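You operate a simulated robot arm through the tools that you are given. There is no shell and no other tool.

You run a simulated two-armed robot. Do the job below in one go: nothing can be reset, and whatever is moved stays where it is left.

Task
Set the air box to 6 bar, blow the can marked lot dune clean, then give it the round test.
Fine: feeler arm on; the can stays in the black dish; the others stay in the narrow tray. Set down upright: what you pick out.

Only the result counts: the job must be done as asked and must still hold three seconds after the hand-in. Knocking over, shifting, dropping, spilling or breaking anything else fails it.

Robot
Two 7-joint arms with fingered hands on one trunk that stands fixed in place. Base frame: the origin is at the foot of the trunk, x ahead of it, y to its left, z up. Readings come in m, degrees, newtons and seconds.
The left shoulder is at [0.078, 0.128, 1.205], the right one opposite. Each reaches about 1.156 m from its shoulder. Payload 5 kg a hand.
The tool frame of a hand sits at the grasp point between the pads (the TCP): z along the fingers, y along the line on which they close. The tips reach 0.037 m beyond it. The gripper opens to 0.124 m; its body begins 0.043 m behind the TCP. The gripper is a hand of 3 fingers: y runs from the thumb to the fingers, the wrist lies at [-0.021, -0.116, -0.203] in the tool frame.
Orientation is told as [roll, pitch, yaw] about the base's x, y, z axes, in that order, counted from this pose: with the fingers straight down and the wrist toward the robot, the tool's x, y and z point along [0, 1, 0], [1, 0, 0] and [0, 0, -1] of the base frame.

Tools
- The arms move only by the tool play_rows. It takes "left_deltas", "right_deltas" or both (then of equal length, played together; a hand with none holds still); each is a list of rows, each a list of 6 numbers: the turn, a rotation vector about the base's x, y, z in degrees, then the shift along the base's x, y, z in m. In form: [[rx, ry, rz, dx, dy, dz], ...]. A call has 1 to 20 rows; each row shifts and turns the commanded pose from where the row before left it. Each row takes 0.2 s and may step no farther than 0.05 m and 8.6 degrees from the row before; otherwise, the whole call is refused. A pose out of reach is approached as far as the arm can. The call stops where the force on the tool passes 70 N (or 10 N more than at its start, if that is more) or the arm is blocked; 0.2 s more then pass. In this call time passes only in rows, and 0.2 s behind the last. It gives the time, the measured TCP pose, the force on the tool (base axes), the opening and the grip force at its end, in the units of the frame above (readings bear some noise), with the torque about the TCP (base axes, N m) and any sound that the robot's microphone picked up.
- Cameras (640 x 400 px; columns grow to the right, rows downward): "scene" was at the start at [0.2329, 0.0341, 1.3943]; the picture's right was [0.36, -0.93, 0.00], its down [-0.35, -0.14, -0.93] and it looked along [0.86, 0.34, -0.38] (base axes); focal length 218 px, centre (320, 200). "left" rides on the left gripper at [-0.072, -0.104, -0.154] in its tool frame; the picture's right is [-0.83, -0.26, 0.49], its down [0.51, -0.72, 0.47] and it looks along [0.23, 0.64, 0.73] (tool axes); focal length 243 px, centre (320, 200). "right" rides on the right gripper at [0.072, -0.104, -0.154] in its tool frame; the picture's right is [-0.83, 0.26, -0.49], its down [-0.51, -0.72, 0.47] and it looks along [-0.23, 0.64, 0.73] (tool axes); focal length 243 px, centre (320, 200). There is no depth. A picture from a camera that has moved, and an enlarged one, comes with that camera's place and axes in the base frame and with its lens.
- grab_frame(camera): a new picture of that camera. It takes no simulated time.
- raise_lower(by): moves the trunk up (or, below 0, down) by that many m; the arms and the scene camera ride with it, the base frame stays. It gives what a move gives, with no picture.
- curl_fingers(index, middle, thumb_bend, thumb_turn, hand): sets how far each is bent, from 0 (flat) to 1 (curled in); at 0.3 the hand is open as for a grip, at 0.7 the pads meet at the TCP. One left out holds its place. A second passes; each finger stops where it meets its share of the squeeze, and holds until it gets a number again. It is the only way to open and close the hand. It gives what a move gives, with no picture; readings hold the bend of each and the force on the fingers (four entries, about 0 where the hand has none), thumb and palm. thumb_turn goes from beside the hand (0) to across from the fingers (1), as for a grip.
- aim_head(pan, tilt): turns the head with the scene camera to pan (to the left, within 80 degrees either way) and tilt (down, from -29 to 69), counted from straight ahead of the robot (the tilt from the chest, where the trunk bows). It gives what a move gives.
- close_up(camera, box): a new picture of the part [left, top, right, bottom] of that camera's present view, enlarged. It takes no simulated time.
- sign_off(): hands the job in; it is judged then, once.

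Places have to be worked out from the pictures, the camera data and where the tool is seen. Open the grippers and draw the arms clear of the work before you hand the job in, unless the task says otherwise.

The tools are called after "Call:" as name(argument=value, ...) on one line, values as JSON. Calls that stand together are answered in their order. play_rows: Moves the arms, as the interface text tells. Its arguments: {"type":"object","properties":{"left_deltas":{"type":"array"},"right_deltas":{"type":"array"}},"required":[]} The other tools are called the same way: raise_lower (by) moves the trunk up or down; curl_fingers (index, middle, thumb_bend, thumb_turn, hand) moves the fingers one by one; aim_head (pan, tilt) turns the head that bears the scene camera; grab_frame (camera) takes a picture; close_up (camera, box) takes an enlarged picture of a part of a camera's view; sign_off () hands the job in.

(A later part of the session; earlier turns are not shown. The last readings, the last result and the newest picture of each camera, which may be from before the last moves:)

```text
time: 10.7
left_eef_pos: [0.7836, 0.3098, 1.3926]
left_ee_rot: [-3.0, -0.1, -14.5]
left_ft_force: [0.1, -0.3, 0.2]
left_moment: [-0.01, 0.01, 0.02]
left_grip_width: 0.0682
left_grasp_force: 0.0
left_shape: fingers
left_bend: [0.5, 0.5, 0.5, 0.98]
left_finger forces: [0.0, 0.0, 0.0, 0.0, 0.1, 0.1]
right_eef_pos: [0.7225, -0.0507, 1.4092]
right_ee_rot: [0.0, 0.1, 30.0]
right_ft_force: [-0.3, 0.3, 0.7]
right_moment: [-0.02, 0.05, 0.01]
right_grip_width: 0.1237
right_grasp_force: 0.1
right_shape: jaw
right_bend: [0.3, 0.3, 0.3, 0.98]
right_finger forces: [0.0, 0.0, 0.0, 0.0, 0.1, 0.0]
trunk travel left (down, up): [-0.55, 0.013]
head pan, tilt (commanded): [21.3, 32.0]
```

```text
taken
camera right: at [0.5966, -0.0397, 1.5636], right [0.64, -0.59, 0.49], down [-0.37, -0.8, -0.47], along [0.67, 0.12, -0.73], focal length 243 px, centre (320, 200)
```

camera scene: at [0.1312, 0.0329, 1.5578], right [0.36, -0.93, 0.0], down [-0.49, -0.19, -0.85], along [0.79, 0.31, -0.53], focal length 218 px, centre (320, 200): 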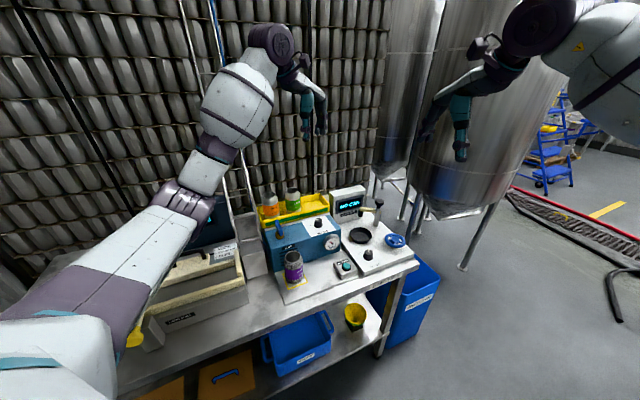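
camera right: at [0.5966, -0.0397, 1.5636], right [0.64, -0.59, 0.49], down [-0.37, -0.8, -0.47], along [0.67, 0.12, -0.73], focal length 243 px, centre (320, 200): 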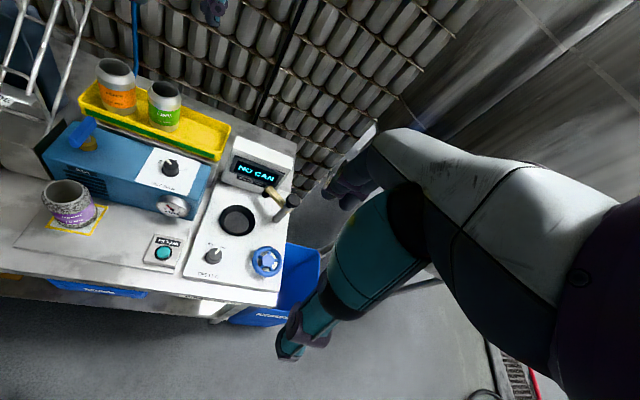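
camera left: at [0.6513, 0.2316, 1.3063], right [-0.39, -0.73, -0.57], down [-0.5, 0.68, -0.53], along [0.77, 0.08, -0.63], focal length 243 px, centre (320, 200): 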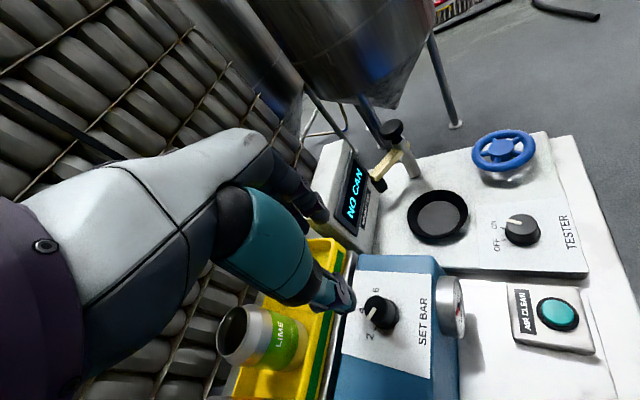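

From the pictures the ladder-like rails left of the air box (around (0.63, 0.46)) were what the left forearm met. So I use the right arm for the knob after all: retract the left hand to (0.55, 0.42, 1.40), and bring the right hand above the knob at yaw 60°.

Call:
play_rows(left_deltas=[[0.5, 0, 2.4, -0.038, 0.018, 0.002], [0.5, 0, 2.4, -0.038, 0.018, 0.002], [0.5, 0, 2.4, -0.038, 0.018, 0.002], [0.5, 0, 2.4, -0.038, 0.018, 0.002], [0.5, 0, 2.4, -0.038, 0.018, 0.002], [0.5, 0, 2.4, -0.038, 0.018, 0.002], [0, 0, 0, 0, 0, 0], [0, 0, 0, 0, 0, 0], [0, 0, 0, 0, 0, 0], [0, 0, 0, 0, 0, 0], [0, 0, 0, 0, 0, 0], [0, 0, 0, 0, 0, 0], [0, 0, 0, 0, 0, 0], [0, 0, 0, 0, 0, 0], [0, 0, 0, 0, 0, 0]], right_deltas=[[0, 0, 0, 0, 0, 0], [0, 0, 0, 0, 0, 0], [0, 0, 0, 0, 0, 0], [0, 0, 0, 0, 0, 0], [0, 0, 0, 0, 0, 0], [0, 0, 3, 0.0057, 0.0342, -0.024], [0, 0, 3, 0.0057, 0.0342, -0.024], [0, 0, 3, 0.0057, 0.0342, -0.024], [0, 0, 3, 0.0057, 0.0342, -0.024], [0, 0, 3, 0.0057, 0.0342, -0.024], [0, 0, 3, 0.0057, 0.0342, -0.024], [0, 0, 3, 0.0057, 0.0342, -0.024], [0, 0, 3, 0.0057, 0.0342, -0.024], [0, 0, 3, 0.0057, 0.0342, -0.024], [0, 0, 3, 0.0057, 0.0342, -0.024]])

Call:
curl_fingers(hand="right", index=0.52, middle=0.52, thumb_bend=0.52)

Call:
grab_frame(camera="right")

Call:
grab_frame(camera="left")

Call:
grab_frame(camera="scene")

```text
time: 13.9
left_eef_pos: [0.5523, 0.4197, 1.4089]
left_ee_rot: [0.1, 0.1, -0.1]
left_ft_force: [-1.3, 0.0, 0.2]
left_moment: [-0.02, -0.03, -0.03]
left_grip_width: 0.0683
left_grasp_force: 0.1
left_shape: fingers
left_bend: [0.5, 0.5, 0.5, 0.98]
left_finger forces: [0.1, 0.0, 0.0, 0.1, 0.0, 0.1]
right_eef_pos: [0.7698, 0.2555, 1.1955]
right_ee_rot: [0.0, -0.1, 57.1]
right_ft_force: [0.1, -1.0, 0.3]
right_moment: [0.01, 0.01, -0.02]
right_grip_width: 0.1236
right_grasp_force: 0.0
right_shape: jaw
right_bend: [0.3, 0.3, 0.3, 0.97]
right_finger forces: [0.0, 0.1, 0.0, 0.0, 0.1, 0.0]
right hand out of reach, approached as far as the arm can: row 15
trunk travel left (down, up): [-0.55, 0.013]
head pan, tilt (commanded): [21.3, 32.0]
```

```text
time: 14.9
left_eef_pos: [0.5543, 0.422, 1.4066]
left_ee_rot: [0.1, 0.1, -0.1]
left_ft_force: [0.4, 0.4, 0.2]
left_moment: [0.0, -0.02, 0.04]
left_grip_width: 0.0681
left_grasp_force: 0.1
left_shape: fingers
left_bend: [0.5, 0.5, 0.5, 0.98]
left_finger forces: [0.0, 0.0, 0.0, 0.0, 0.1, 0.0]
right_eef_pos: [0.772, 0.2577, 1.1935]
right_ee_rot: [0.0, -0.1, 57.0]
right_ft_force: [0.4, -0.4, 0.9]
right_moment: [-0.01, 0.03, 0.02]
right_grip_width: 0.0623
right_grasp_force: 0.1
right_shape: fingers
right_bend: [0.52, 0.52, 0.52, 0.97]
right_finger forces: [0.0, 0.1, 0.0, 0.1, 0.1, 0.0]
trunk travel left (down, up): [-0.55, 0.013]
head pan, tilt (commanded): [21.3, 32.0]
```

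```text
taken
camera right: at [0.6549, 0.2098, 1.3479], right [0.84, -0.23, 0.49], down [0.03, -0.88, -0.47], along [0.54, 0.41, -0.73], focal length 243 px, centre (320, 200)
```

right: 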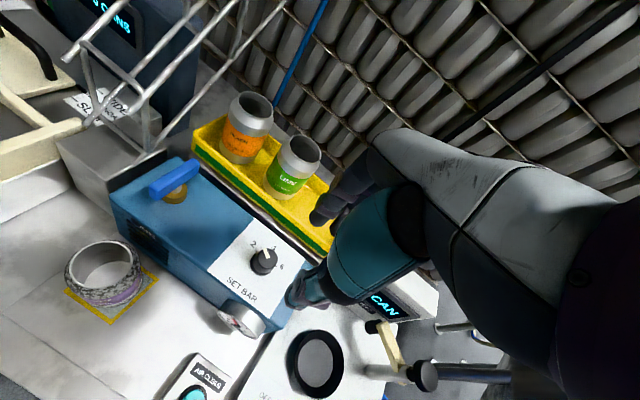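

```text
taken
camera left: at [0.4514, 0.3486, 1.5619], right [-0.27, -0.83, -0.49], down [-0.72, 0.51, -0.47], along [0.64, 0.23, -0.73], focal length 243 px, centre (320, 200)
```

left: 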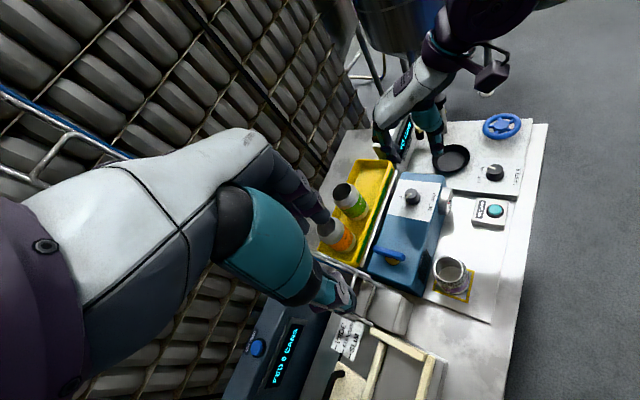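

```text
taken
camera scene: at [0.13, 0.0336, 1.5579], right [0.36, -0.93, 0.0], down [-0.49, -0.19, -0.85], along [0.79, 0.31, -0.53], focal length 218 px, centre (320, 200)
```

scene: 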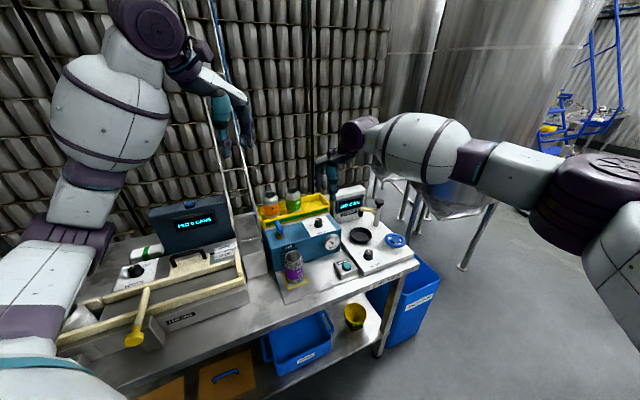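

The raised trunk also pulls the shoulders back, so the right arm runs out of reach here. I back the right hand off and up, then lower the trunk again by 0.15 m (where the right arm reached fine).

Call:
play_rows(right_deltas=[[0, 0, -5.4, -0.0104, -0.0216, 0.0314], [0, 0, -5.4, -0.0104, -0.0216, 0.0314], [0, 0, -5.4, -0.0104, -0.0216, 0.0314], [0, 0, -5.4, -0.0104, -0.0216, 0.0314], [0, 0, -5.4, -0.0104, -0.0216, 0.0314]])

Call:
raise_lower(by=-0.15)

Call:
aim_head(pan=24, tilt=32)

Call:
grab_frame(camera="scene")

```text
time: 16.1
left_eef_pos: [0.5513, 0.4201, 1.4099]
left_ee_rot: [0.0, 0.2, -0.1]
left_ft_force: [-1.3, 0.4, -0.1]
left_moment: [0.0, -0.04, 0.01]
left_grip_width: 0.0682
left_grasp_force: 0.1
left_shape: fingers
left_bend: [0.5, 0.5, 0.5, 0.98]
left_finger forces: [0.0, 0.0, 0.0, 0.0, 0.0, 0.0]
right_eef_pos: [0.7177, 0.1487, 1.3532]
right_ee_rot: [0.0, -0.2, 29.8]
right_ft_force: [-0.8, -0.6, 0.3]
right_moment: [-0.01, -0.06, -0.01]
right_grip_width: 0.062
right_grasp_force: 0.0
right_shape: fingers
right_bend: [0.52, 0.52, 0.52, 0.97]
right_finger forces: [0.0, 0.1, 0.1, 0.0, 0.0, 0.0]
trunk travel left (down, up): [-0.55, 0.013]
head pan, tilt (commanded): [21.3, 32.0]
```

```text
time: 17.8
left_eef_pos: [0.5528, 0.4179, 1.2568]
left_ee_rot: [0.0, 0.2, -0.1]
left_ft_force: [0.0, -1.4, 0.2]
left_moment: [-0.01, -0.05, 0.01]
left_grip_width: 0.0681
left_grasp_force: 0.0
left_shape: fingers
left_bend: [0.5, 0.5, 0.5, 0.98]
left_finger forces: [0.0, 0.1, 0.1, 0.1, 0.1, 0.0]
right_eef_pos: [0.7221, 0.147, 1.2027]
right_ee_rot: [-0.1, -0.1, 30.0]
right_ft_force: [0.3, 0.3, 0.4]
right_moment: [0.03, 0.0, 0.02]
right_grip_width: 0.062
right_grasp_force: 0.1
right_shape: fingers
right_bend: [0.52, 0.52, 0.52, 0.97]
right_finger forces: [0.1, 0.0, 0.1, 0.0, 0.1, 0.0]
trunk travel left (down, up): [-0.4, 0.163]
head pan, tilt (commanded): [21.3, 32.0]
```

```text
time: 18.4
left_eef_pos: [0.5528, 0.4182, 1.2556]
left_ee_rot: [0.0, 0.2, -0.1]
left_ft_force: [0.0, -0.1, -0.7]
left_moment: [0.01, 0.0, 0.01]
left_grip_width: 0.068
left_grasp_force: 0.1
left_shape: fingers
left_bend: [0.5, 0.5, 0.5, 0.98]
left_finger forces: [0.0, 0.1, 0.0, 0.0, 0.0, 0.0]
right_eef_pos: [0.7229, 0.1482, 1.2036]
right_ee_rot: [0.0, -0.1, 30.1]
right_ft_force: [-0.1, 0.1, 0.4]
right_moment: [-0.05, 0.02, 0.05]
right_grip_width: 0.0621
right_grasp_force: 0.0
right_shape: fingers
right_bend: [0.52, 0.52, 0.52, 0.97]
right_finger forces: [0.0, 0.0, 0.0, 0.1, 0.0, 0.0]
trunk travel left (down, up): [-0.4, 0.163]
head pan, tilt (commanded): [24.0, 32.0]
```

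```text
taken
camera scene: at [0.228, 0.0368, 1.3788], right [0.41, -0.91, 0.0], down [-0.48, -0.22, -0.85], along [0.77, 0.35, -0.53], focal length 218 px, centre (320, 200)
```

scene: 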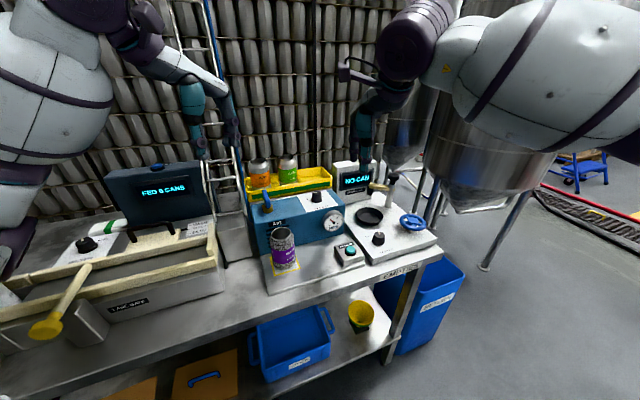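

Everything still in place. Now I move the right hand over the knob at z≈1.12, yaw 40°.

Call:
play_rows(right_deltas=[[0, 0, 2.5, 0.014, 0.0358, -0.01], [0, 0, 2.5, 0.014, 0.0358, -0.01], [0, 0, 2.5, 0.014, 0.0358, -0.03], [0, 0, 2.5, 0.014, 0.0358, -0.03], [0, 0, 0, 0, 0, 0]])

Call:
grab_frame(camera="right")

Call:
close_up(camera="scene", box=[240, 100, 400, 250])

Call:
grab_frame(camera="left")

```text
time: 19.6
left_eef_pos: [0.5529, 0.4166, 1.2567]
left_ee_rot: [0.0, 0.2, -0.1]
left_ft_force: [0.3, 0.1, -0.6]
left_moment: [0.01, 0.02, -0.01]
left_grip_width: 0.0678
left_grasp_force: 0.1
left_shape: fingers
left_bend: [0.5, 0.5, 0.5, 0.98]
left_finger forces: [0.1, 0.1, 0.0, 0.0, 0.0, 0.0]
right_eef_pos: [0.7784, 0.2928, 1.1245]
right_ee_rot: [0.0, -0.1, 40.0]
right_ft_force: [0.1, 0.6, -0.4]
right_moment: [0.03, -0.03, -0.01]
right_grip_width: 0.0618
right_grasp_force: 0.1
right_shape: fingers
right_bend: [0.52, 0.52, 0.52, 0.97]
right_finger forces: [0.0, 0.0, 0.1, 0.1, 0.0, 0.1]
trunk travel left (down, up): [-0.4, 0.163]
head pan, tilt (commanded): [24.0, 32.0]
```

```text
taken
camera right: at [0.6522, 0.2821, 1.2786], right [0.73, -0.47, 0.49], down [-0.23, -0.85, -0.47], along [0.64, 0.24, -0.73], focal length 243 px, centre (320, 200)
```

right: 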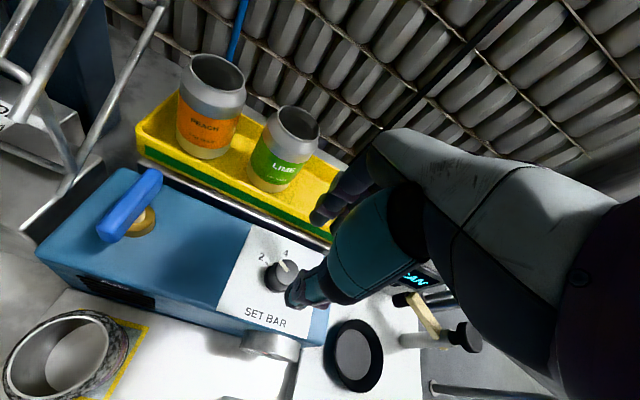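

```text
2.67 times, centred on (320, 175) of scene
camera zoom: at [0.2273, 0.0353, 1.379], right [0.41, -0.91, 0.0], down [-0.48, -0.21, -0.85], along [0.77, 0.35, -0.53], focal length 583 px, centre (320, 267)
```

zoom: 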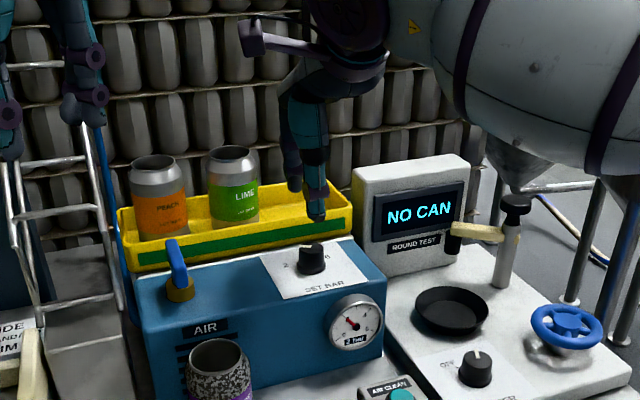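

```text
taken
camera left: at [0.4499, 0.3437, 1.4115], right [-0.26, -0.83, -0.49], down [-0.72, 0.51, -0.47], along [0.64, 0.23, -0.73], focal length 243 px, centre (320, 200)
```

left: 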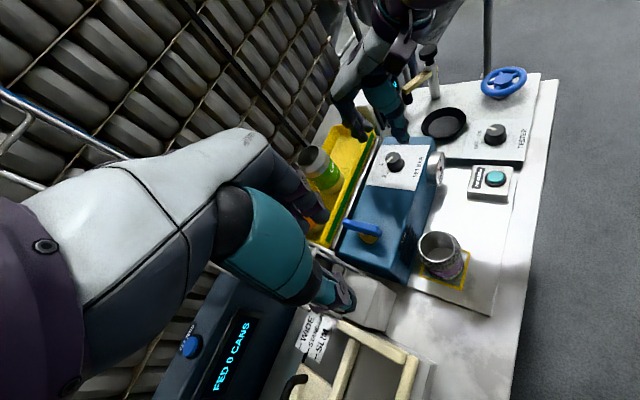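

The right hand sits 9 cm above grip height, fingers clear of the lime can. I zoom to check alignment of thumb and fingers with the knob.

Call:
close_up(camera="right", box=[220, 170, 380, 330])

Call:
close_up(camera="left", box=[320, 90, 460, 200])

Call:
close_up(camera="scene", box=[290, 130, 350, 220])

```text
2.50 times, centred on (300, 250) of right
camera zoom: at [0.6522, 0.2821, 1.2786], right [0.73, -0.47, 0.49], down [-0.23, -0.85, -0.47], along [0.64, 0.24, -0.73], focal length 606 px, centre (370, 75)
```

zoom: 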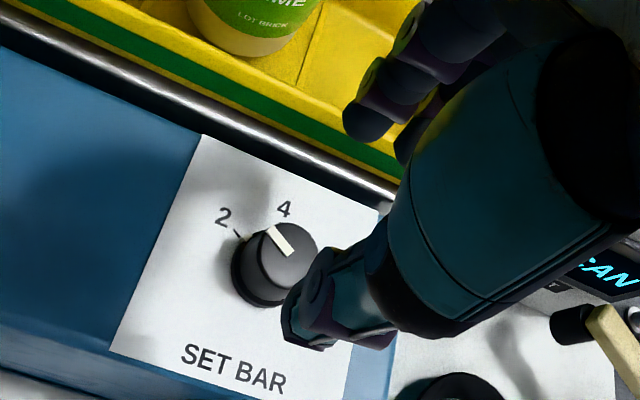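

```text
3.64 times, centred on (390, 145) of left
camera zoom: at [0.4499, 0.3437, 1.4115], right [-0.26, -0.83, -0.49], down [-0.72, 0.51, -0.47], along [0.64, 0.23, -0.73], focal length 882 px, centre (66, 400)
```

zoom: 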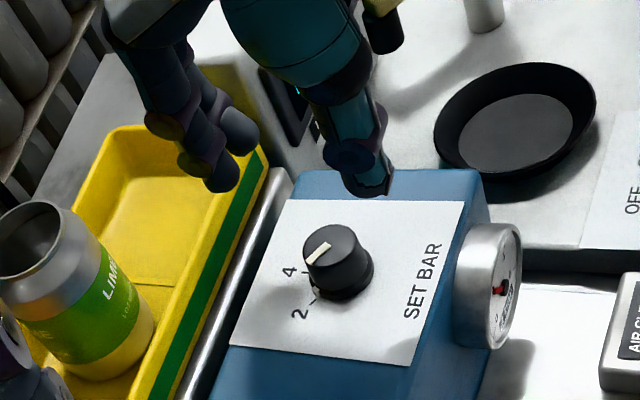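

```text
4.44 times, centred on (320, 175) of scene
camera zoom: at [0.2273, 0.0353, 1.379], right [0.41, -0.91, 0.0], down [-0.48, -0.21, -0.85], along [0.77, 0.35, -0.53], focal length 971 px, centre (320, 311)
```

zoom: 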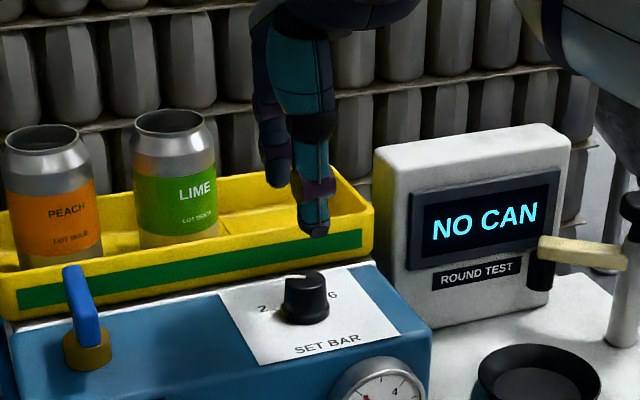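

Finger tips (outer e2≈0.805) clear the tray's front edge by about 1 cm, and the thumb is centred. I shift the hand a few mm toward me and lower to z≈1.05 around the knob.

Call:
play_rows(right_deltas=[[0, 0, 0, -0.003, -0.004, -0.03], [0, 0, 0, 0, 0, -0.025], [0, 0, 0, 0, 0, -0.015], [0, 0, 0, 0, 0, 0]])

Call:
close_up(camera="right", box=[220, 170, 380, 330])

Call:
close_up(camera="left", box=[320, 90, 460, 200])

Call:
close_up(camera="scene", box=[290, 130, 350, 220])

```text
time: 20.6
left_eef_pos: [0.5546, 0.4184, 1.2562]
left_ee_rot: [0.0, 0.2, -0.1]
left_ft_force: [-0.3, 0.3, -0.2]
left_moment: [0.03, -0.01, 0.02]
left_grip_width: 0.0681
left_grasp_force: 0.0
left_shape: fingers
left_bend: [0.5, 0.5, 0.5, 0.98]
left_finger forces: [0.1, 0.0, 0.0, 0.0, 0.0, 0.0]
right_eef_pos: [0.7759, 0.2893, 1.0526]
right_ee_rot: [0.1, 0.0, 40.0]
right_ft_force: [-0.4, 0.8, 0.0]
right_moment: [0.0, 0.0, 0.01]
right_grip_width: 0.0621
right_grasp_force: 0.1
right_shape: fingers
right_bend: [0.52, 0.52, 0.52, 0.97]
right_finger forces: [0.0, 0.0, 0.0, 0.0, 0.1, 0.0]
trunk travel left (down, up): [-0.4, 0.163]
head pan, tilt (commanded): [24.0, 32.0]
```

```text
2.50 times, centred on (300, 250) of right
camera zoom: at [0.6495, 0.2781, 1.2065], right [0.73, -0.47, 0.49], down [-0.23, -0.85, -0.47], along [0.64, 0.23, -0.73], focal length 606 px, centre (370, 75)
```

zoom: 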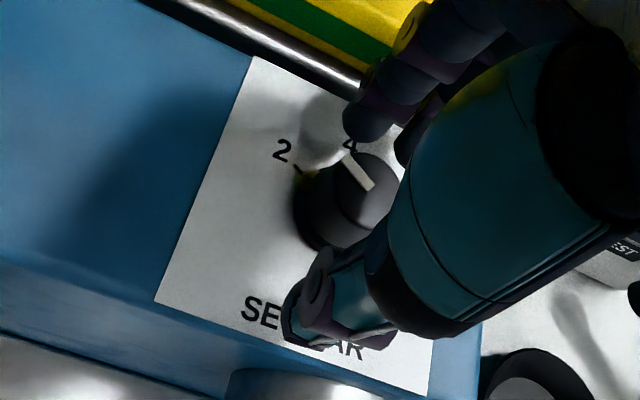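

```text
3.64 times, centred on (390, 145) of left
camera zoom: at [0.451, 0.3452, 1.4107], right [-0.27, -0.83, -0.49], down [-0.72, 0.51, -0.47], along [0.64, 0.23, -0.73], focal length 882 px, centre (66, 400)
```

zoom: 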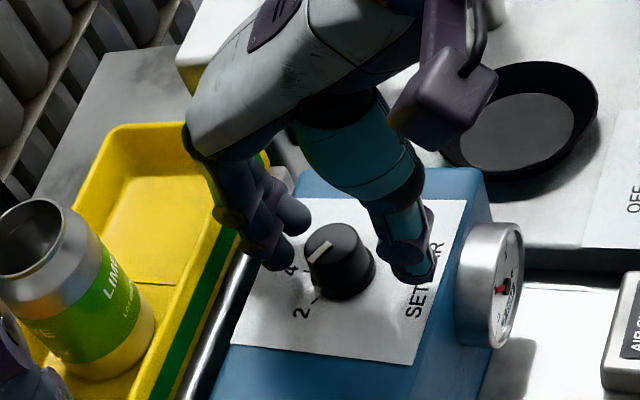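

```text
4.44 times, centred on (320, 175) of scene
camera zoom: at [0.2283, 0.0368, 1.3788], right [0.41, -0.91, 0.0], down [-0.48, -0.22, -0.85], along [0.77, 0.35, -0.53], focal length 971 px, centre (320, 311)
```

zoom: 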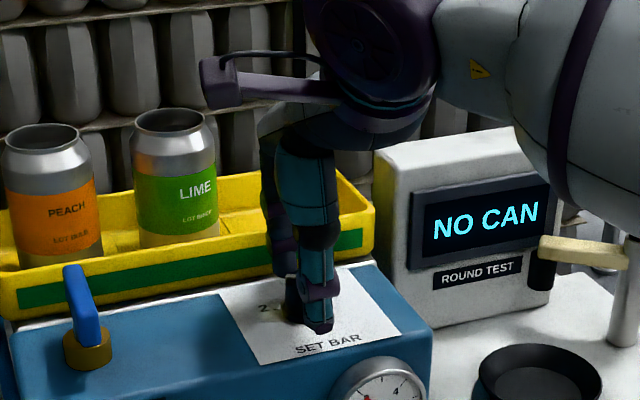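

Thumb and two fingers straddle the knob nicely. I close the hand on it.

Call:
curl_fingers(hand="right", index=0.72, middle=0.72, thumb_bend=0.72)

Call:
close_up(camera="left", box=[320, 90, 460, 200])

Call:
close_up(camera="right", box=[220, 170, 380, 330])

```text
time: 21.6
left_eef_pos: [0.5558, 0.4189, 1.2548]
left_ee_rot: [0.0, 0.3, -0.2]
left_ft_force: [-0.5, -0.2, -0.2]
left_moment: [-0.02, -0.01, 0.01]
left_grip_width: 0.0682
left_grasp_force: 0.1
left_shape: fingers
left_bend: [0.5, 0.5, 0.5, 0.98]
left_finger forces: [0.1, 0.0, 0.1, 0.0, 0.0, 0.1]
right_eef_pos: [0.7766, 0.2899, 1.0526]
right_ee_rot: [-0.1, -0.1, 39.9]
right_ft_force: [15.4, 5.6, 1.6]
right_moment: [0.25, -0.43, -0.02]
right_grip_width: 0.0271
right_grasp_force: 15.3
right_shape: fingers
right_bend: [0.59, 0.64, 0.68, 0.97]
right_finger forces: [10.3, 11.7, 0.0, 0.0, 7.8, 0.1]
trunk travel left (down, up): [-0.4, 0.163]
head pan, tilt (commanded): [24.0, 32.0]
```

```text
3.64 times, centred on (390, 145) of left
camera zoom: at [0.4531, 0.3462, 1.4098], right [-0.27, -0.83, -0.49], down [-0.72, 0.51, -0.47], along [0.64, 0.23, -0.74], focal length 882 px, centre (66, 400)
```

zoom: 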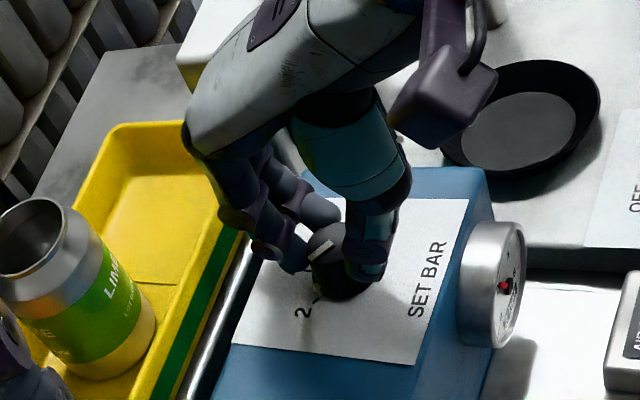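

```text
2.50 times, centred on (300, 250) of right
camera zoom: at [0.6515, 0.2789, 1.2057], right [0.73, -0.47, 0.49], down [-0.23, -0.85, -0.47], along [0.64, 0.23, -0.73], focal length 606 px, centre (370, 75)
```

zoom: 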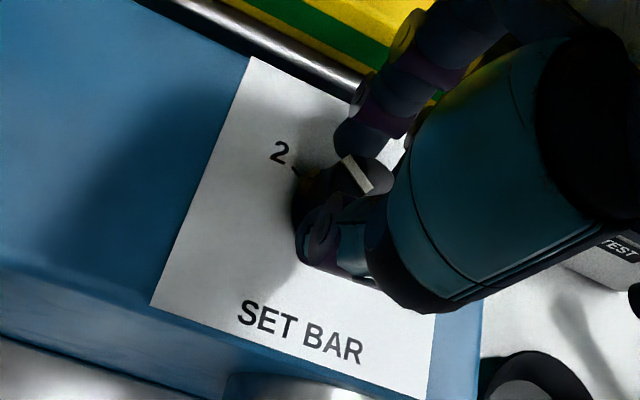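

The knob is held with ~15 N. I turn the hand 60° clockwise about the knob axis and then read the gauge.

Call:
play_rows(right_deltas=[[0, 0, -6, 0, 0.0003, 0], [0, 0, -6, 0, 0.0003, 0], [0, 0, -6, 0, 0.0003, 0], [0, 0, -6, 0, 0.0003, 0], [0, 0, -6, 0, 0.0003, 0], [0, 0, -6, 0, 0.0003, 0], [0, 0, -6, 0, 0.0003, 0], [0, 0, -6, 0, 0.0003, 0], [0, 0, -6, 0, 0.0003, 0], [0, 0, -6, 0, 0.0003, 0]])

Call:
close_up(camera="scene", box=[290, 170, 370, 250])

Call:
close_up(camera="left", box=[320, 90, 460, 200])

Call:
grab_frame(camera="right")

```text
time: 23.8
left_eef_pos: [0.5537, 0.4195, 1.2552]
left_ee_rot: [0.0, 0.3, -0.2]
left_ft_force: [-1.2, -0.3, -0.5]
left_moment: [0.04, 0.03, 0.0]
left_grip_width: 0.0679
left_grasp_force: 0.0
left_shape: fingers
left_bend: [0.5, 0.5, 0.5, 0.98]
left_finger forces: [0.0, 0.0, 0.0, 0.1, 0.0, 0.1]
right_eef_pos: [0.7765, 0.291, 1.0515]
right_ee_rot: [0.1, 0.0, -20.0]
right_ft_force: [7.8, 5.6, 2.4]
right_moment: [0.24, -0.19, 0.04]
right_grip_width: 0.0275
right_grasp_force: 15.1
right_shape: fingers
right_bend: [0.59, 0.67, 0.68, 0.95]
right_finger forces: [11.0, 6.5, 0.0, 0.0, 12.7, 0.0]
trunk travel left (down, up): [-0.4, 0.163]
head pan, tilt (commanded): [24.0, 32.0]
```

```text
5.00 times, centred on (330, 210) of scene
camera zoom: at [0.229, 0.0382, 1.3786], right [0.41, -0.91, 0.0], down [-0.48, -0.22, -0.85], along [0.77, 0.34, -0.53], focal length 1093 px, centre (270, 150)
```

zoom: 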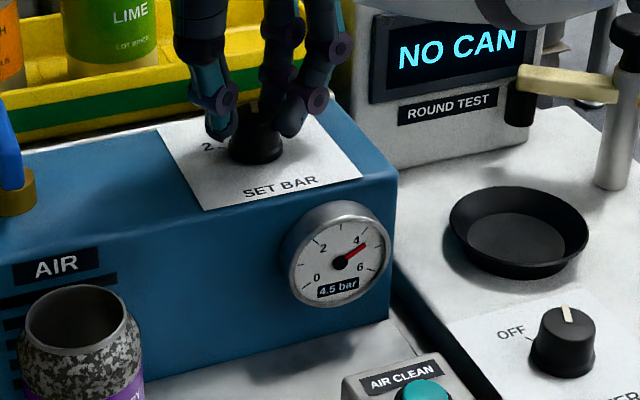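

```text
3.64 times, centred on (390, 145) of left
camera zoom: at [0.4517, 0.3466, 1.4102], right [-0.27, -0.83, -0.49], down [-0.72, 0.51, -0.47], along [0.64, 0.23, -0.73], focal length 882 px, centre (66, 400)
```

zoom: 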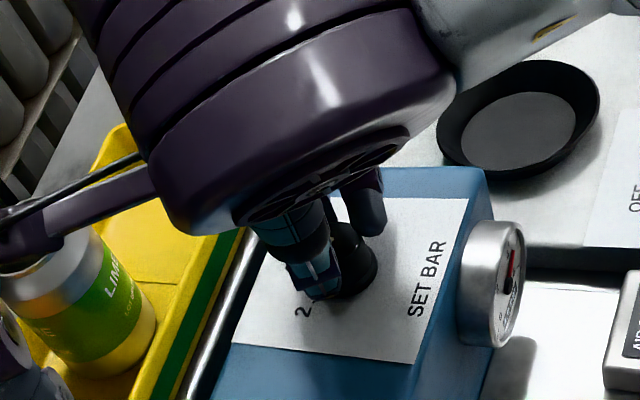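

```text
taken
camera right: at [0.7036, 0.3954, 1.2056], right [-0.04, -0.87, 0.49], down [-0.85, -0.23, -0.47], along [0.52, -0.44, -0.73], focal length 243 px, centre (320, 200)
```

right: 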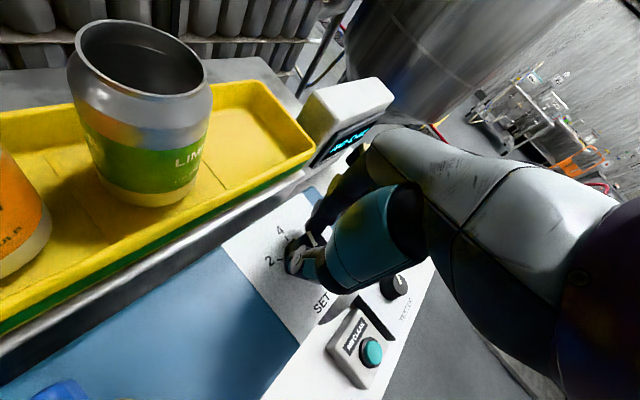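

The gauge now reads 4.5 bar. I keep turning clockwise in small steps; another ~18° first, then read again.

Call:
play_rows(right_deltas=[[0, 0, -6, 0, 0.0002, 0], [0, 0, -6, 0, 0.0002, 0], [0, 0, -6, 0, 0.0002, 0]])

Call:
close_up(camera="scene", box=[290, 170, 370, 250])

Call:
close_up(camera="left", box=[300, 70, 460, 200])

```text
time: 24.6
left_eef_pos: [0.5536, 0.419, 1.2557]
left_ee_rot: [0.0, 0.2, -0.1]
left_ft_force: [-0.5, -0.5, 0.2]
left_moment: [-0.02, -0.01, 0.01]
left_grip_width: 0.068
left_grasp_force: 0.1
left_shape: fingers
left_bend: [0.5, 0.5, 0.5, 0.98]
left_finger forces: [0.0, 0.1, 0.0, 0.0, 0.0, 0.1]
right_eef_pos: [0.7762, 0.2913, 1.0514]
right_ee_rot: [-0.1, 0.0, -38.2]
right_ft_force: [4.2, 3.2, -2.5]
right_moment: [0.25, -0.08, 0.01]
right_grip_width: 0.0274
right_grasp_force: 14.4
right_shape: fingers
right_bend: [0.6, 0.71, 0.68, 0.94]
right_finger forces: [9.5, 6.7, 0.1, 0.0, 13.1, 0.0]
trunk travel left (down, up): [-0.4, 0.163]
head pan, tilt (commanded): [24.0, 32.0]
```

```text
5.00 times, centred on (330, 210) of scene
camera zoom: at [0.2287, 0.038, 1.3786], right [0.41, -0.91, 0.0], down [-0.48, -0.22, -0.85], along [0.77, 0.34, -0.53], focal length 1093 px, centre (270, 150)
```

zoom: 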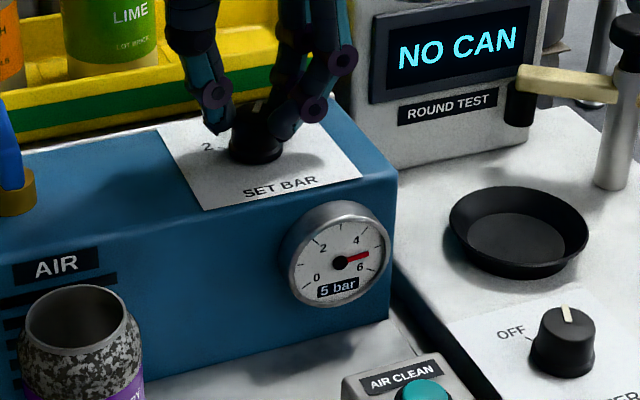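

```text
3.08 times, centred on (380, 135) of left
camera zoom: at [0.4514, 0.3464, 1.4102], right [-0.27, -0.83, -0.49], down [-0.72, 0.51, -0.47], along [0.64, 0.23, -0.73], focal length 746 px, centre (135, 400)
```

zoom: 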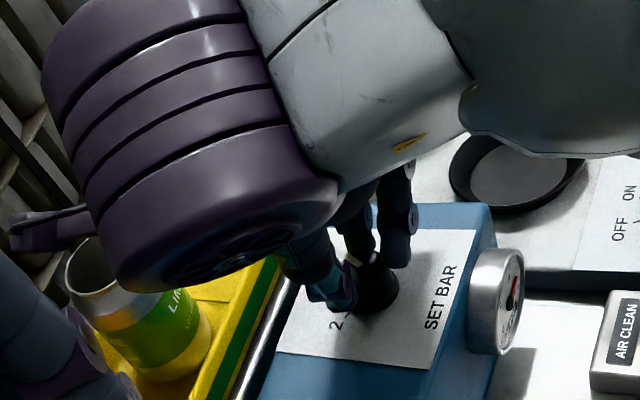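

5 bar now. I continue 24° more while easing the left hand back a little for clearance.

Call:
play_rows(right_deltas=[[0, 0, 0, 0, 0, 0], [0, 0, -6, 0, 0.0002, 0], [0, 0, -6, 0, 0.0002, 0], [0, 0, -6, 0, 0.0002, 0], [0, 0, -6, 0, 0.0002, 0]], left_deltas=[[0, 0, 0, -0.03, 0.005, 0.01], [0, 0, 0, -0.03, 0.005, 0.01], [0, 0, 0, -0.02, 0.005, 0.01], [0, 0, 0, 0, 0, 0], [0, 0, 0, 0, 0, 0]])

Call:
close_up(camera="scene", box=[290, 170, 370, 250])

Call:
close_up(camera="left", box=[320, 60, 480, 180])

```text
time: 25.8
left_eef_pos: [0.472, 0.4355, 1.286]
left_ee_rot: [0.0, 0.2, -0.1]
left_ft_force: [0.6, 0.2, 0.0]
left_moment: [-0.04, -0.01, -0.02]
left_grip_width: 0.0678
left_grasp_force: 0.0
left_shape: fingers
left_bend: [0.5, 0.5, 0.5, 0.98]
left_finger forces: [0.0, 0.0, 0.0, 0.0, 0.0, 0.1]
right_eef_pos: [0.7773, 0.2929, 1.0522]
right_ee_rot: [0.0, -0.1, -62.2]
right_ft_force: [3.7, 6.8, 1.6]
right_moment: [0.29, -0.14, 0.04]
right_grip_width: 0.0274
right_grasp_force: 14.8
right_shape: fingers
right_bend: [0.61, 0.71, 0.67, 0.94]
right_finger forces: [8.1, 6.1, 0.0, 0.0, 15.6, 0.0]
trunk travel left (down, up): [-0.4, 0.163]
head pan, tilt (commanded): [24.0, 32.0]
```

```text
5.00 times, centred on (330, 210) of scene
camera zoom: at [0.2287, 0.0384, 1.3787], right [0.41, -0.91, 0.0], down [-0.48, -0.22, -0.85], along [0.77, 0.34, -0.53], focal length 1093 px, centre (270, 150)
```

zoom: 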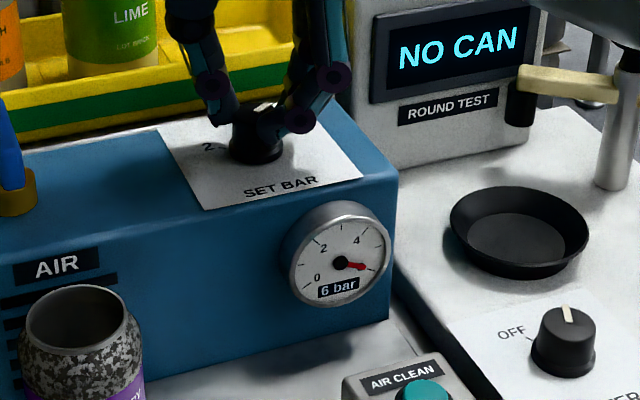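

```text
3.33 times, centred on (400, 120) of left
camera zoom: at [0.3704, 0.3632, 1.4412], right [-0.27, -0.83, -0.49], down [-0.72, 0.51, -0.47], along [0.64, 0.23, -0.73], focal length 809 px, centre (53, 467)
```

zoom: 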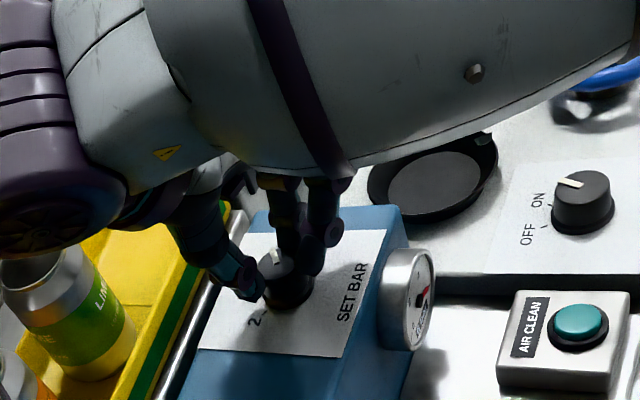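

The gauge reads 6 bar. I release the knob gently back to the half-open shape.

Call:
curl_fingers(hand="right", index=0.5, middle=0.5, thumb_bend=0.5)

Call:
close_up(camera="scene", box=[290, 170, 370, 250])

```text
time: 26.8
left_eef_pos: [0.4745, 0.434, 1.2867]
left_ee_rot: [0.0, 0.3, -0.1]
left_ft_force: [0.4, -0.7, 0.2]
left_moment: [0.0, 0.01, 0.01]
left_grip_width: 0.068
left_grasp_force: 0.1
left_shape: fingers
left_bend: [0.5, 0.5, 0.5, 0.98]
left_finger forces: [0.0, 0.1, 0.1, 0.0, 0.0, 0.1]
right_eef_pos: [0.7766, 0.2918, 1.0519]
right_ee_rot: [0.0, 0.0, -61.9]
right_ft_force: [-0.6, 0.0, -0.4]
right_moment: [0.01, -0.02, 0.0]
right_grip_width: 0.0671
right_grasp_force: 0.1
right_shape: fingers
right_bend: [0.5, 0.5, 0.5, 0.97]
right_finger forces: [0.0, 0.0, 0.0, 0.1, 0.0, 0.0]
trunk travel left (down, up): [-0.4, 0.163]
head pan, tilt (commanded): [24.0, 32.0]
```

```text
5.00 times, centred on (330, 210) of scene
camera zoom: at [0.2283, 0.0371, 1.3788], right [0.41, -0.91, 0.0], down [-0.48, -0.22, -0.85], along [0.77, 0.35, -0.53], focal length 1093 px, centre (270, 150)
```

zoom: 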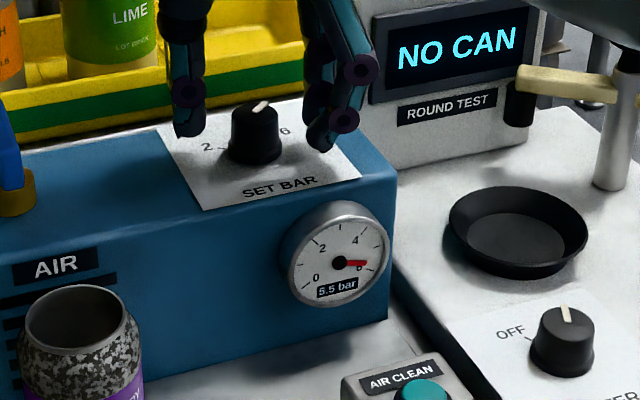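

After release it settled at 5.5 bar, so the true setting is a bit short. I look closely at the gauge needle and knob pointer to judge how much more.

Call:
close_up(camera="scene", box=[345, 208, 372, 235])

Call:
close_up(camera="scene", box=[308, 182, 352, 212])

Call:
close_up(camera="left", box=[360, 90, 450, 180])

```text
14.81 times, centred on (358, 222) of scene
camera zoom: at [0.2283, 0.0371, 1.3788], right [0.41, -0.91, 0.0], down [-0.48, -0.22, -0.85], along [0.77, 0.35, -0.53], focal length 3237 px, centre (-250, -118)
```

zoom: 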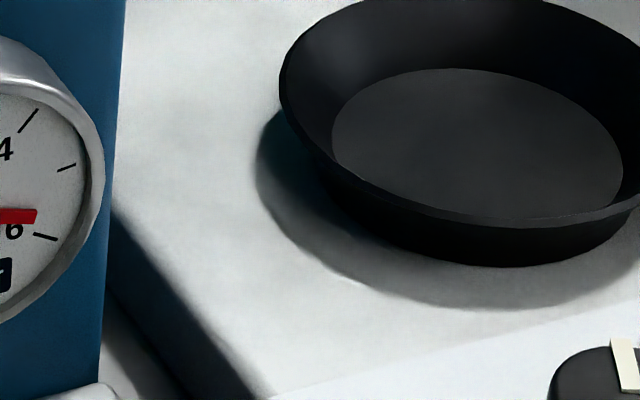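

```text
13.33 times, centred on (330, 197) of scene
camera zoom: at [0.2283, 0.0371, 1.3788], right [0.41, -0.91, 0.0], down [-0.48, -0.22, -0.85], along [0.77, 0.35, -0.53], focal length 2914 px, centre (187, 240)
```

zoom: 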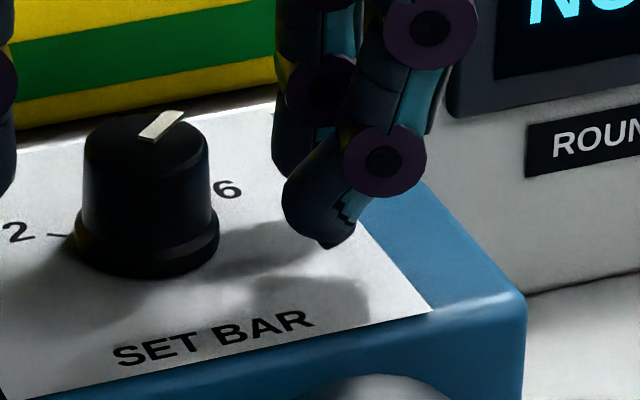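

```text
4.44 times, centred on (405, 135) of left
camera zoom: at [0.37, 0.3618, 1.4416], right [-0.27, -0.83, -0.49], down [-0.72, 0.51, -0.47], along [0.64, 0.23, -0.73], focal length 1078 px, centre (-58, 489)
```

zoom: 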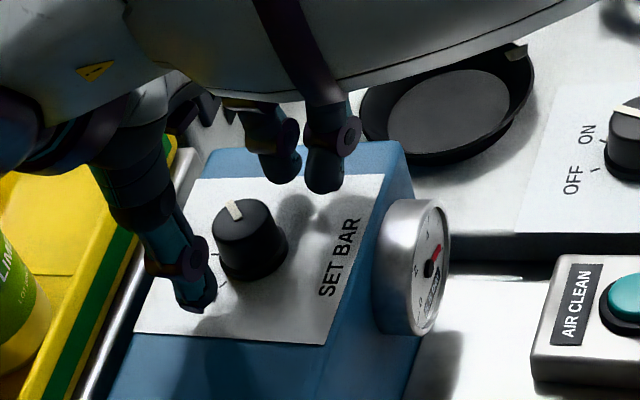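

The knob pointer sits about 10–15° short of the 6 tick. I rotate the open hand back 36° in place around the knob for a fresh grip.

Call:
play_rows(right_deltas=[[0, 0, 6, 0.0003, 0, 0], [0, 0, 6, 0.0003, 0, 0], [0, 0, 6, 0.0003, 0, 0], [0, 0, 6, 0.0003, 0, 0], [0, 0, 6, 0.0003, 0, 0], [0, 0, 6, 0.0003, 0, 0]])

Call:
curl_fingers(hand="right", index=0.72, middle=0.72, thumb_bend=0.72)

Call:
close_up(camera="scene", box=[290, 170, 370, 250])

```text
time: 28.2
left_eef_pos: [0.4726, 0.4328, 1.287]
left_ee_rot: [0.2, 0.2, -0.1]
left_ft_force: [0.6, -0.5, -0.5]
left_moment: [-0.01, -0.01, -0.03]
left_grip_width: 0.068
left_grasp_force: 0.1
left_shape: fingers
left_bend: [0.5, 0.5, 0.5, 0.98]
left_finger forces: [0.0, 0.1, 0.0, 0.1, 0.0, 0.0]
right_eef_pos: [0.7775, 0.2902, 1.0537]
right_ee_rot: [-0.1, -0.1, -26.0]
right_ft_force: [-0.1, 0.3, 0.2]
right_moment: [0.03, 0.0, 0.03]
right_grip_width: 0.0673
right_grasp_force: 0.2
right_shape: fingers
right_bend: [0.5, 0.5, 0.5, 0.97]
right_finger forces: [0.1, 0.0, 0.0, 0.1, 0.1, 0.0]
trunk travel left (down, up): [-0.4, 0.163]
head pan, tilt (commanded): [24.0, 32.0]
```

```text
time: 29.2
left_eef_pos: [0.4737, 0.4347, 1.2864]
left_ee_rot: [0.2, 0.3, -0.1]
left_ft_force: [-0.7, 0.3, -0.8]
left_moment: [0.0, 0.0, 0.0]
left_grip_width: 0.0681
left_grasp_force: 0.1
left_shape: fingers
left_bend: [0.5, 0.5, 0.5, 0.98]
left_finger forces: [0.0, 0.0, 0.1, 0.0, 0.0, 0.0]
right_eef_pos: [0.7781, 0.2891, 1.0526]
right_ee_rot: [0.0, -0.1, -26.1]
right_ft_force: [2.0, -7.0, -2.1]
right_moment: [-0.17, -0.07, -0.03]
right_grip_width: 0.0288
right_grasp_force: 13.1
right_shape: fingers
right_bend: [0.61, 0.71, 0.65, 0.97]
right_finger forces: [10.5, 5.4, 0.0, 0.0, 10.7, 0.0]
trunk travel left (down, up): [-0.4, 0.163]
head pan, tilt (commanded): [24.0, 32.0]
```

```text
5.00 times, centred on (330, 210) of scene
camera zoom: at [0.2288, 0.036, 1.3787], right [0.41, -0.91, 0.0], down [-0.48, -0.22, -0.85], along [0.77, 0.35, -0.53], focal length 1093 px, centre (270, 150)
```

zoom: 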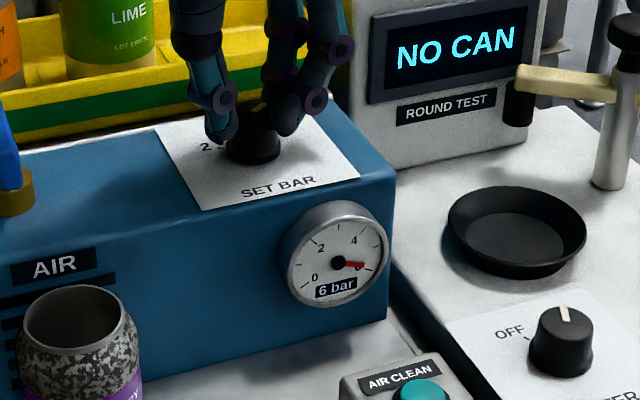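

Gripping alone brings it to a "6" reading; on release it dropped by about a quarter bar, so I add another 10° and release again.

Call:
play_rows(right_deltas=[[0, 0, -5, 0, 0, 0], [0, 0, -5, 0, 0, 0], [0, 0, 0, 0, 0, 0]])

Call:
close_up(camera="scene", box=[290, 170, 370, 250])

Call:
curl_fingers(hand="right", index=0.5, middle=0.5, thumb_bend=0.5)

Call:
close_up(camera="scene", box=[290, 170, 370, 250])

```text
time: 30.0
left_eef_pos: [0.4736, 0.4347, 1.2863]
left_ee_rot: [0.1, 0.2, 0.0]
left_ft_force: [-0.5, -1.4, -0.8]
left_moment: [0.01, 0.03, 0.01]
left_grip_width: 0.0679
left_grasp_force: 0.1
left_shape: fingers
left_bend: [0.5, 0.5, 0.5, 0.98]
left_finger forces: [0.0, 0.1, 0.0, 0.0, 0.0, 0.0]
right_eef_pos: [0.7778, 0.2913, 1.0527]
right_ee_rot: [0.0, 0.0, -36.2]
right_ft_force: [3.3, -4.6, 0.5]
right_moment: [-0.09, -0.11, 0.1]
right_grip_width: 0.0287
right_grasp_force: 14.6
right_shape: fingers
right_bend: [0.61, 0.71, 0.65, 0.97]
right_finger forces: [11.3, 5.7, 0.0, 0.0, 11.6, 0.0]
trunk travel left (down, up): [-0.4, 0.163]
head pan, tilt (commanded): [24.0, 32.0]
```

```text
5.00 times, centred on (330, 210) of scene
camera zoom: at [0.2288, 0.0363, 1.3787], right [0.41, -0.91, 0.0], down [-0.48, -0.22, -0.85], along [0.77, 0.35, -0.53], focal length 1093 px, centre (270, 150)
```

zoom: 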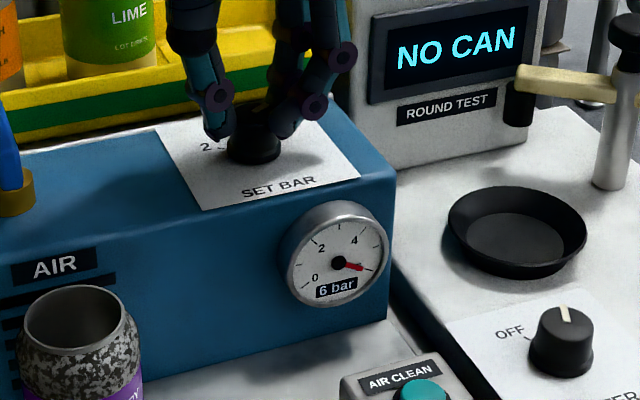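

```text
time: 31.0
left_eef_pos: [0.4728, 0.4354, 1.2864]
left_ee_rot: [0.0, 0.2, -0.1]
left_ft_force: [-0.6, 0.6, -0.3]
left_moment: [0.01, -0.01, 0.01]
left_grip_width: 0.068
left_grasp_force: 0.0
left_shape: fingers
left_bend: [0.5, 0.5, 0.5, 0.98]
left_finger forces: [0.0, 0.0, 0.0, 0.0, 0.0, 0.0]
right_eef_pos: [0.7771, 0.2912, 1.0531]
right_ee_rot: [0.0, -0.1, -36.0]
right_ft_force: [-0.5, -0.3, 0.7]
right_moment: [0.0, 0.02, 0.01]
right_grip_width: 0.0673
right_grasp_force: 0.1
right_shape: fingers
right_bend: [0.5, 0.5, 0.5, 0.97]
right_finger forces: [0.0, 0.0, 0.0, 0.1, 0.0, 0.0]
trunk travel left (down, up): [-0.4, 0.163]
head pan, tilt (commanded): [24.0, 32.0]
```

```text
5.00 times, centred on (330, 210) of scene
camera zoom: at [0.2284, 0.0368, 1.3788], right [0.41, -0.91, 0.0], down [-0.48, -0.22, -0.85], along [0.77, 0.35, -0.53], focal length 1093 px, centre (270, 150)
```

zoom: 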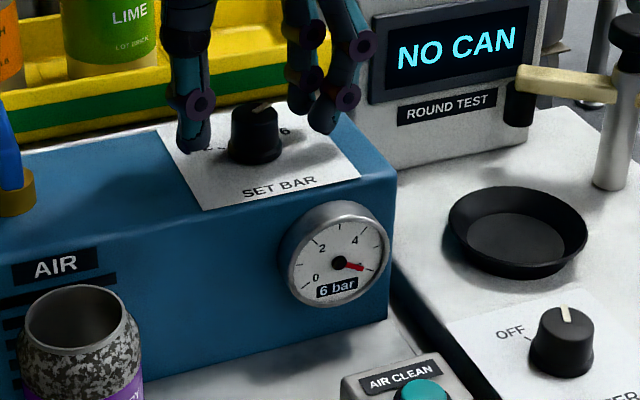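

It reads 6 bar with the hand released. I zoom in on needle and pointer to see how well centred on 6 it is.

Call:
close_up(camera="scene", box=[318, 208, 352, 238])

Call:
close_up(camera="scene", box=[300, 180, 345, 210])

```text
13.33 times, centred on (335, 223) of scene
camera zoom: at [0.2284, 0.0368, 1.3788], right [0.41, -0.91, 0.0], down [-0.48, -0.22, -0.85], along [0.77, 0.35, -0.53], focal length 2914 px, centre (120, -107)
```

zoom: 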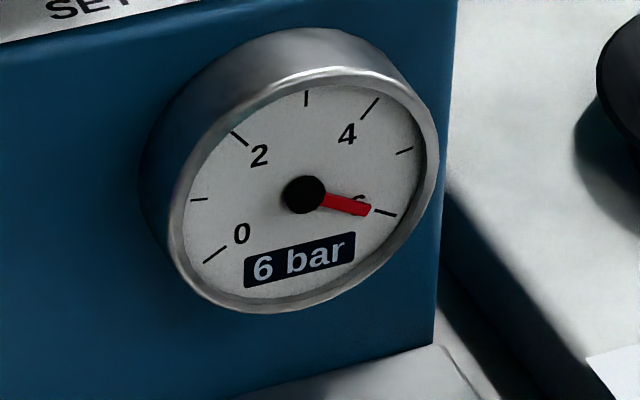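

```text
13.33 times, centred on (322, 195) of scene
camera zoom: at [0.2284, 0.0368, 1.3788], right [0.41, -0.91, 0.0], down [-0.48, -0.22, -0.85], along [0.77, 0.35, -0.53], focal length 2914 px, centre (287, 267)
```

zoom: 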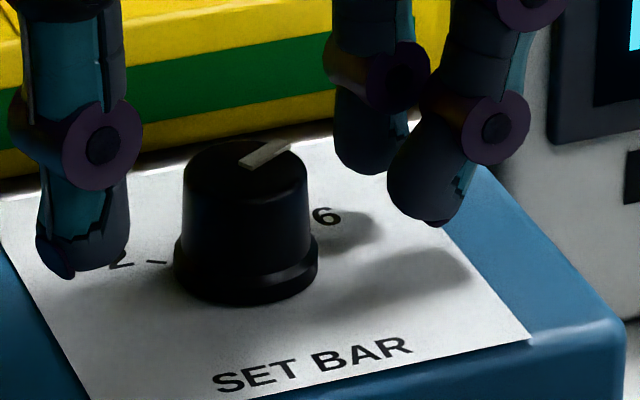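

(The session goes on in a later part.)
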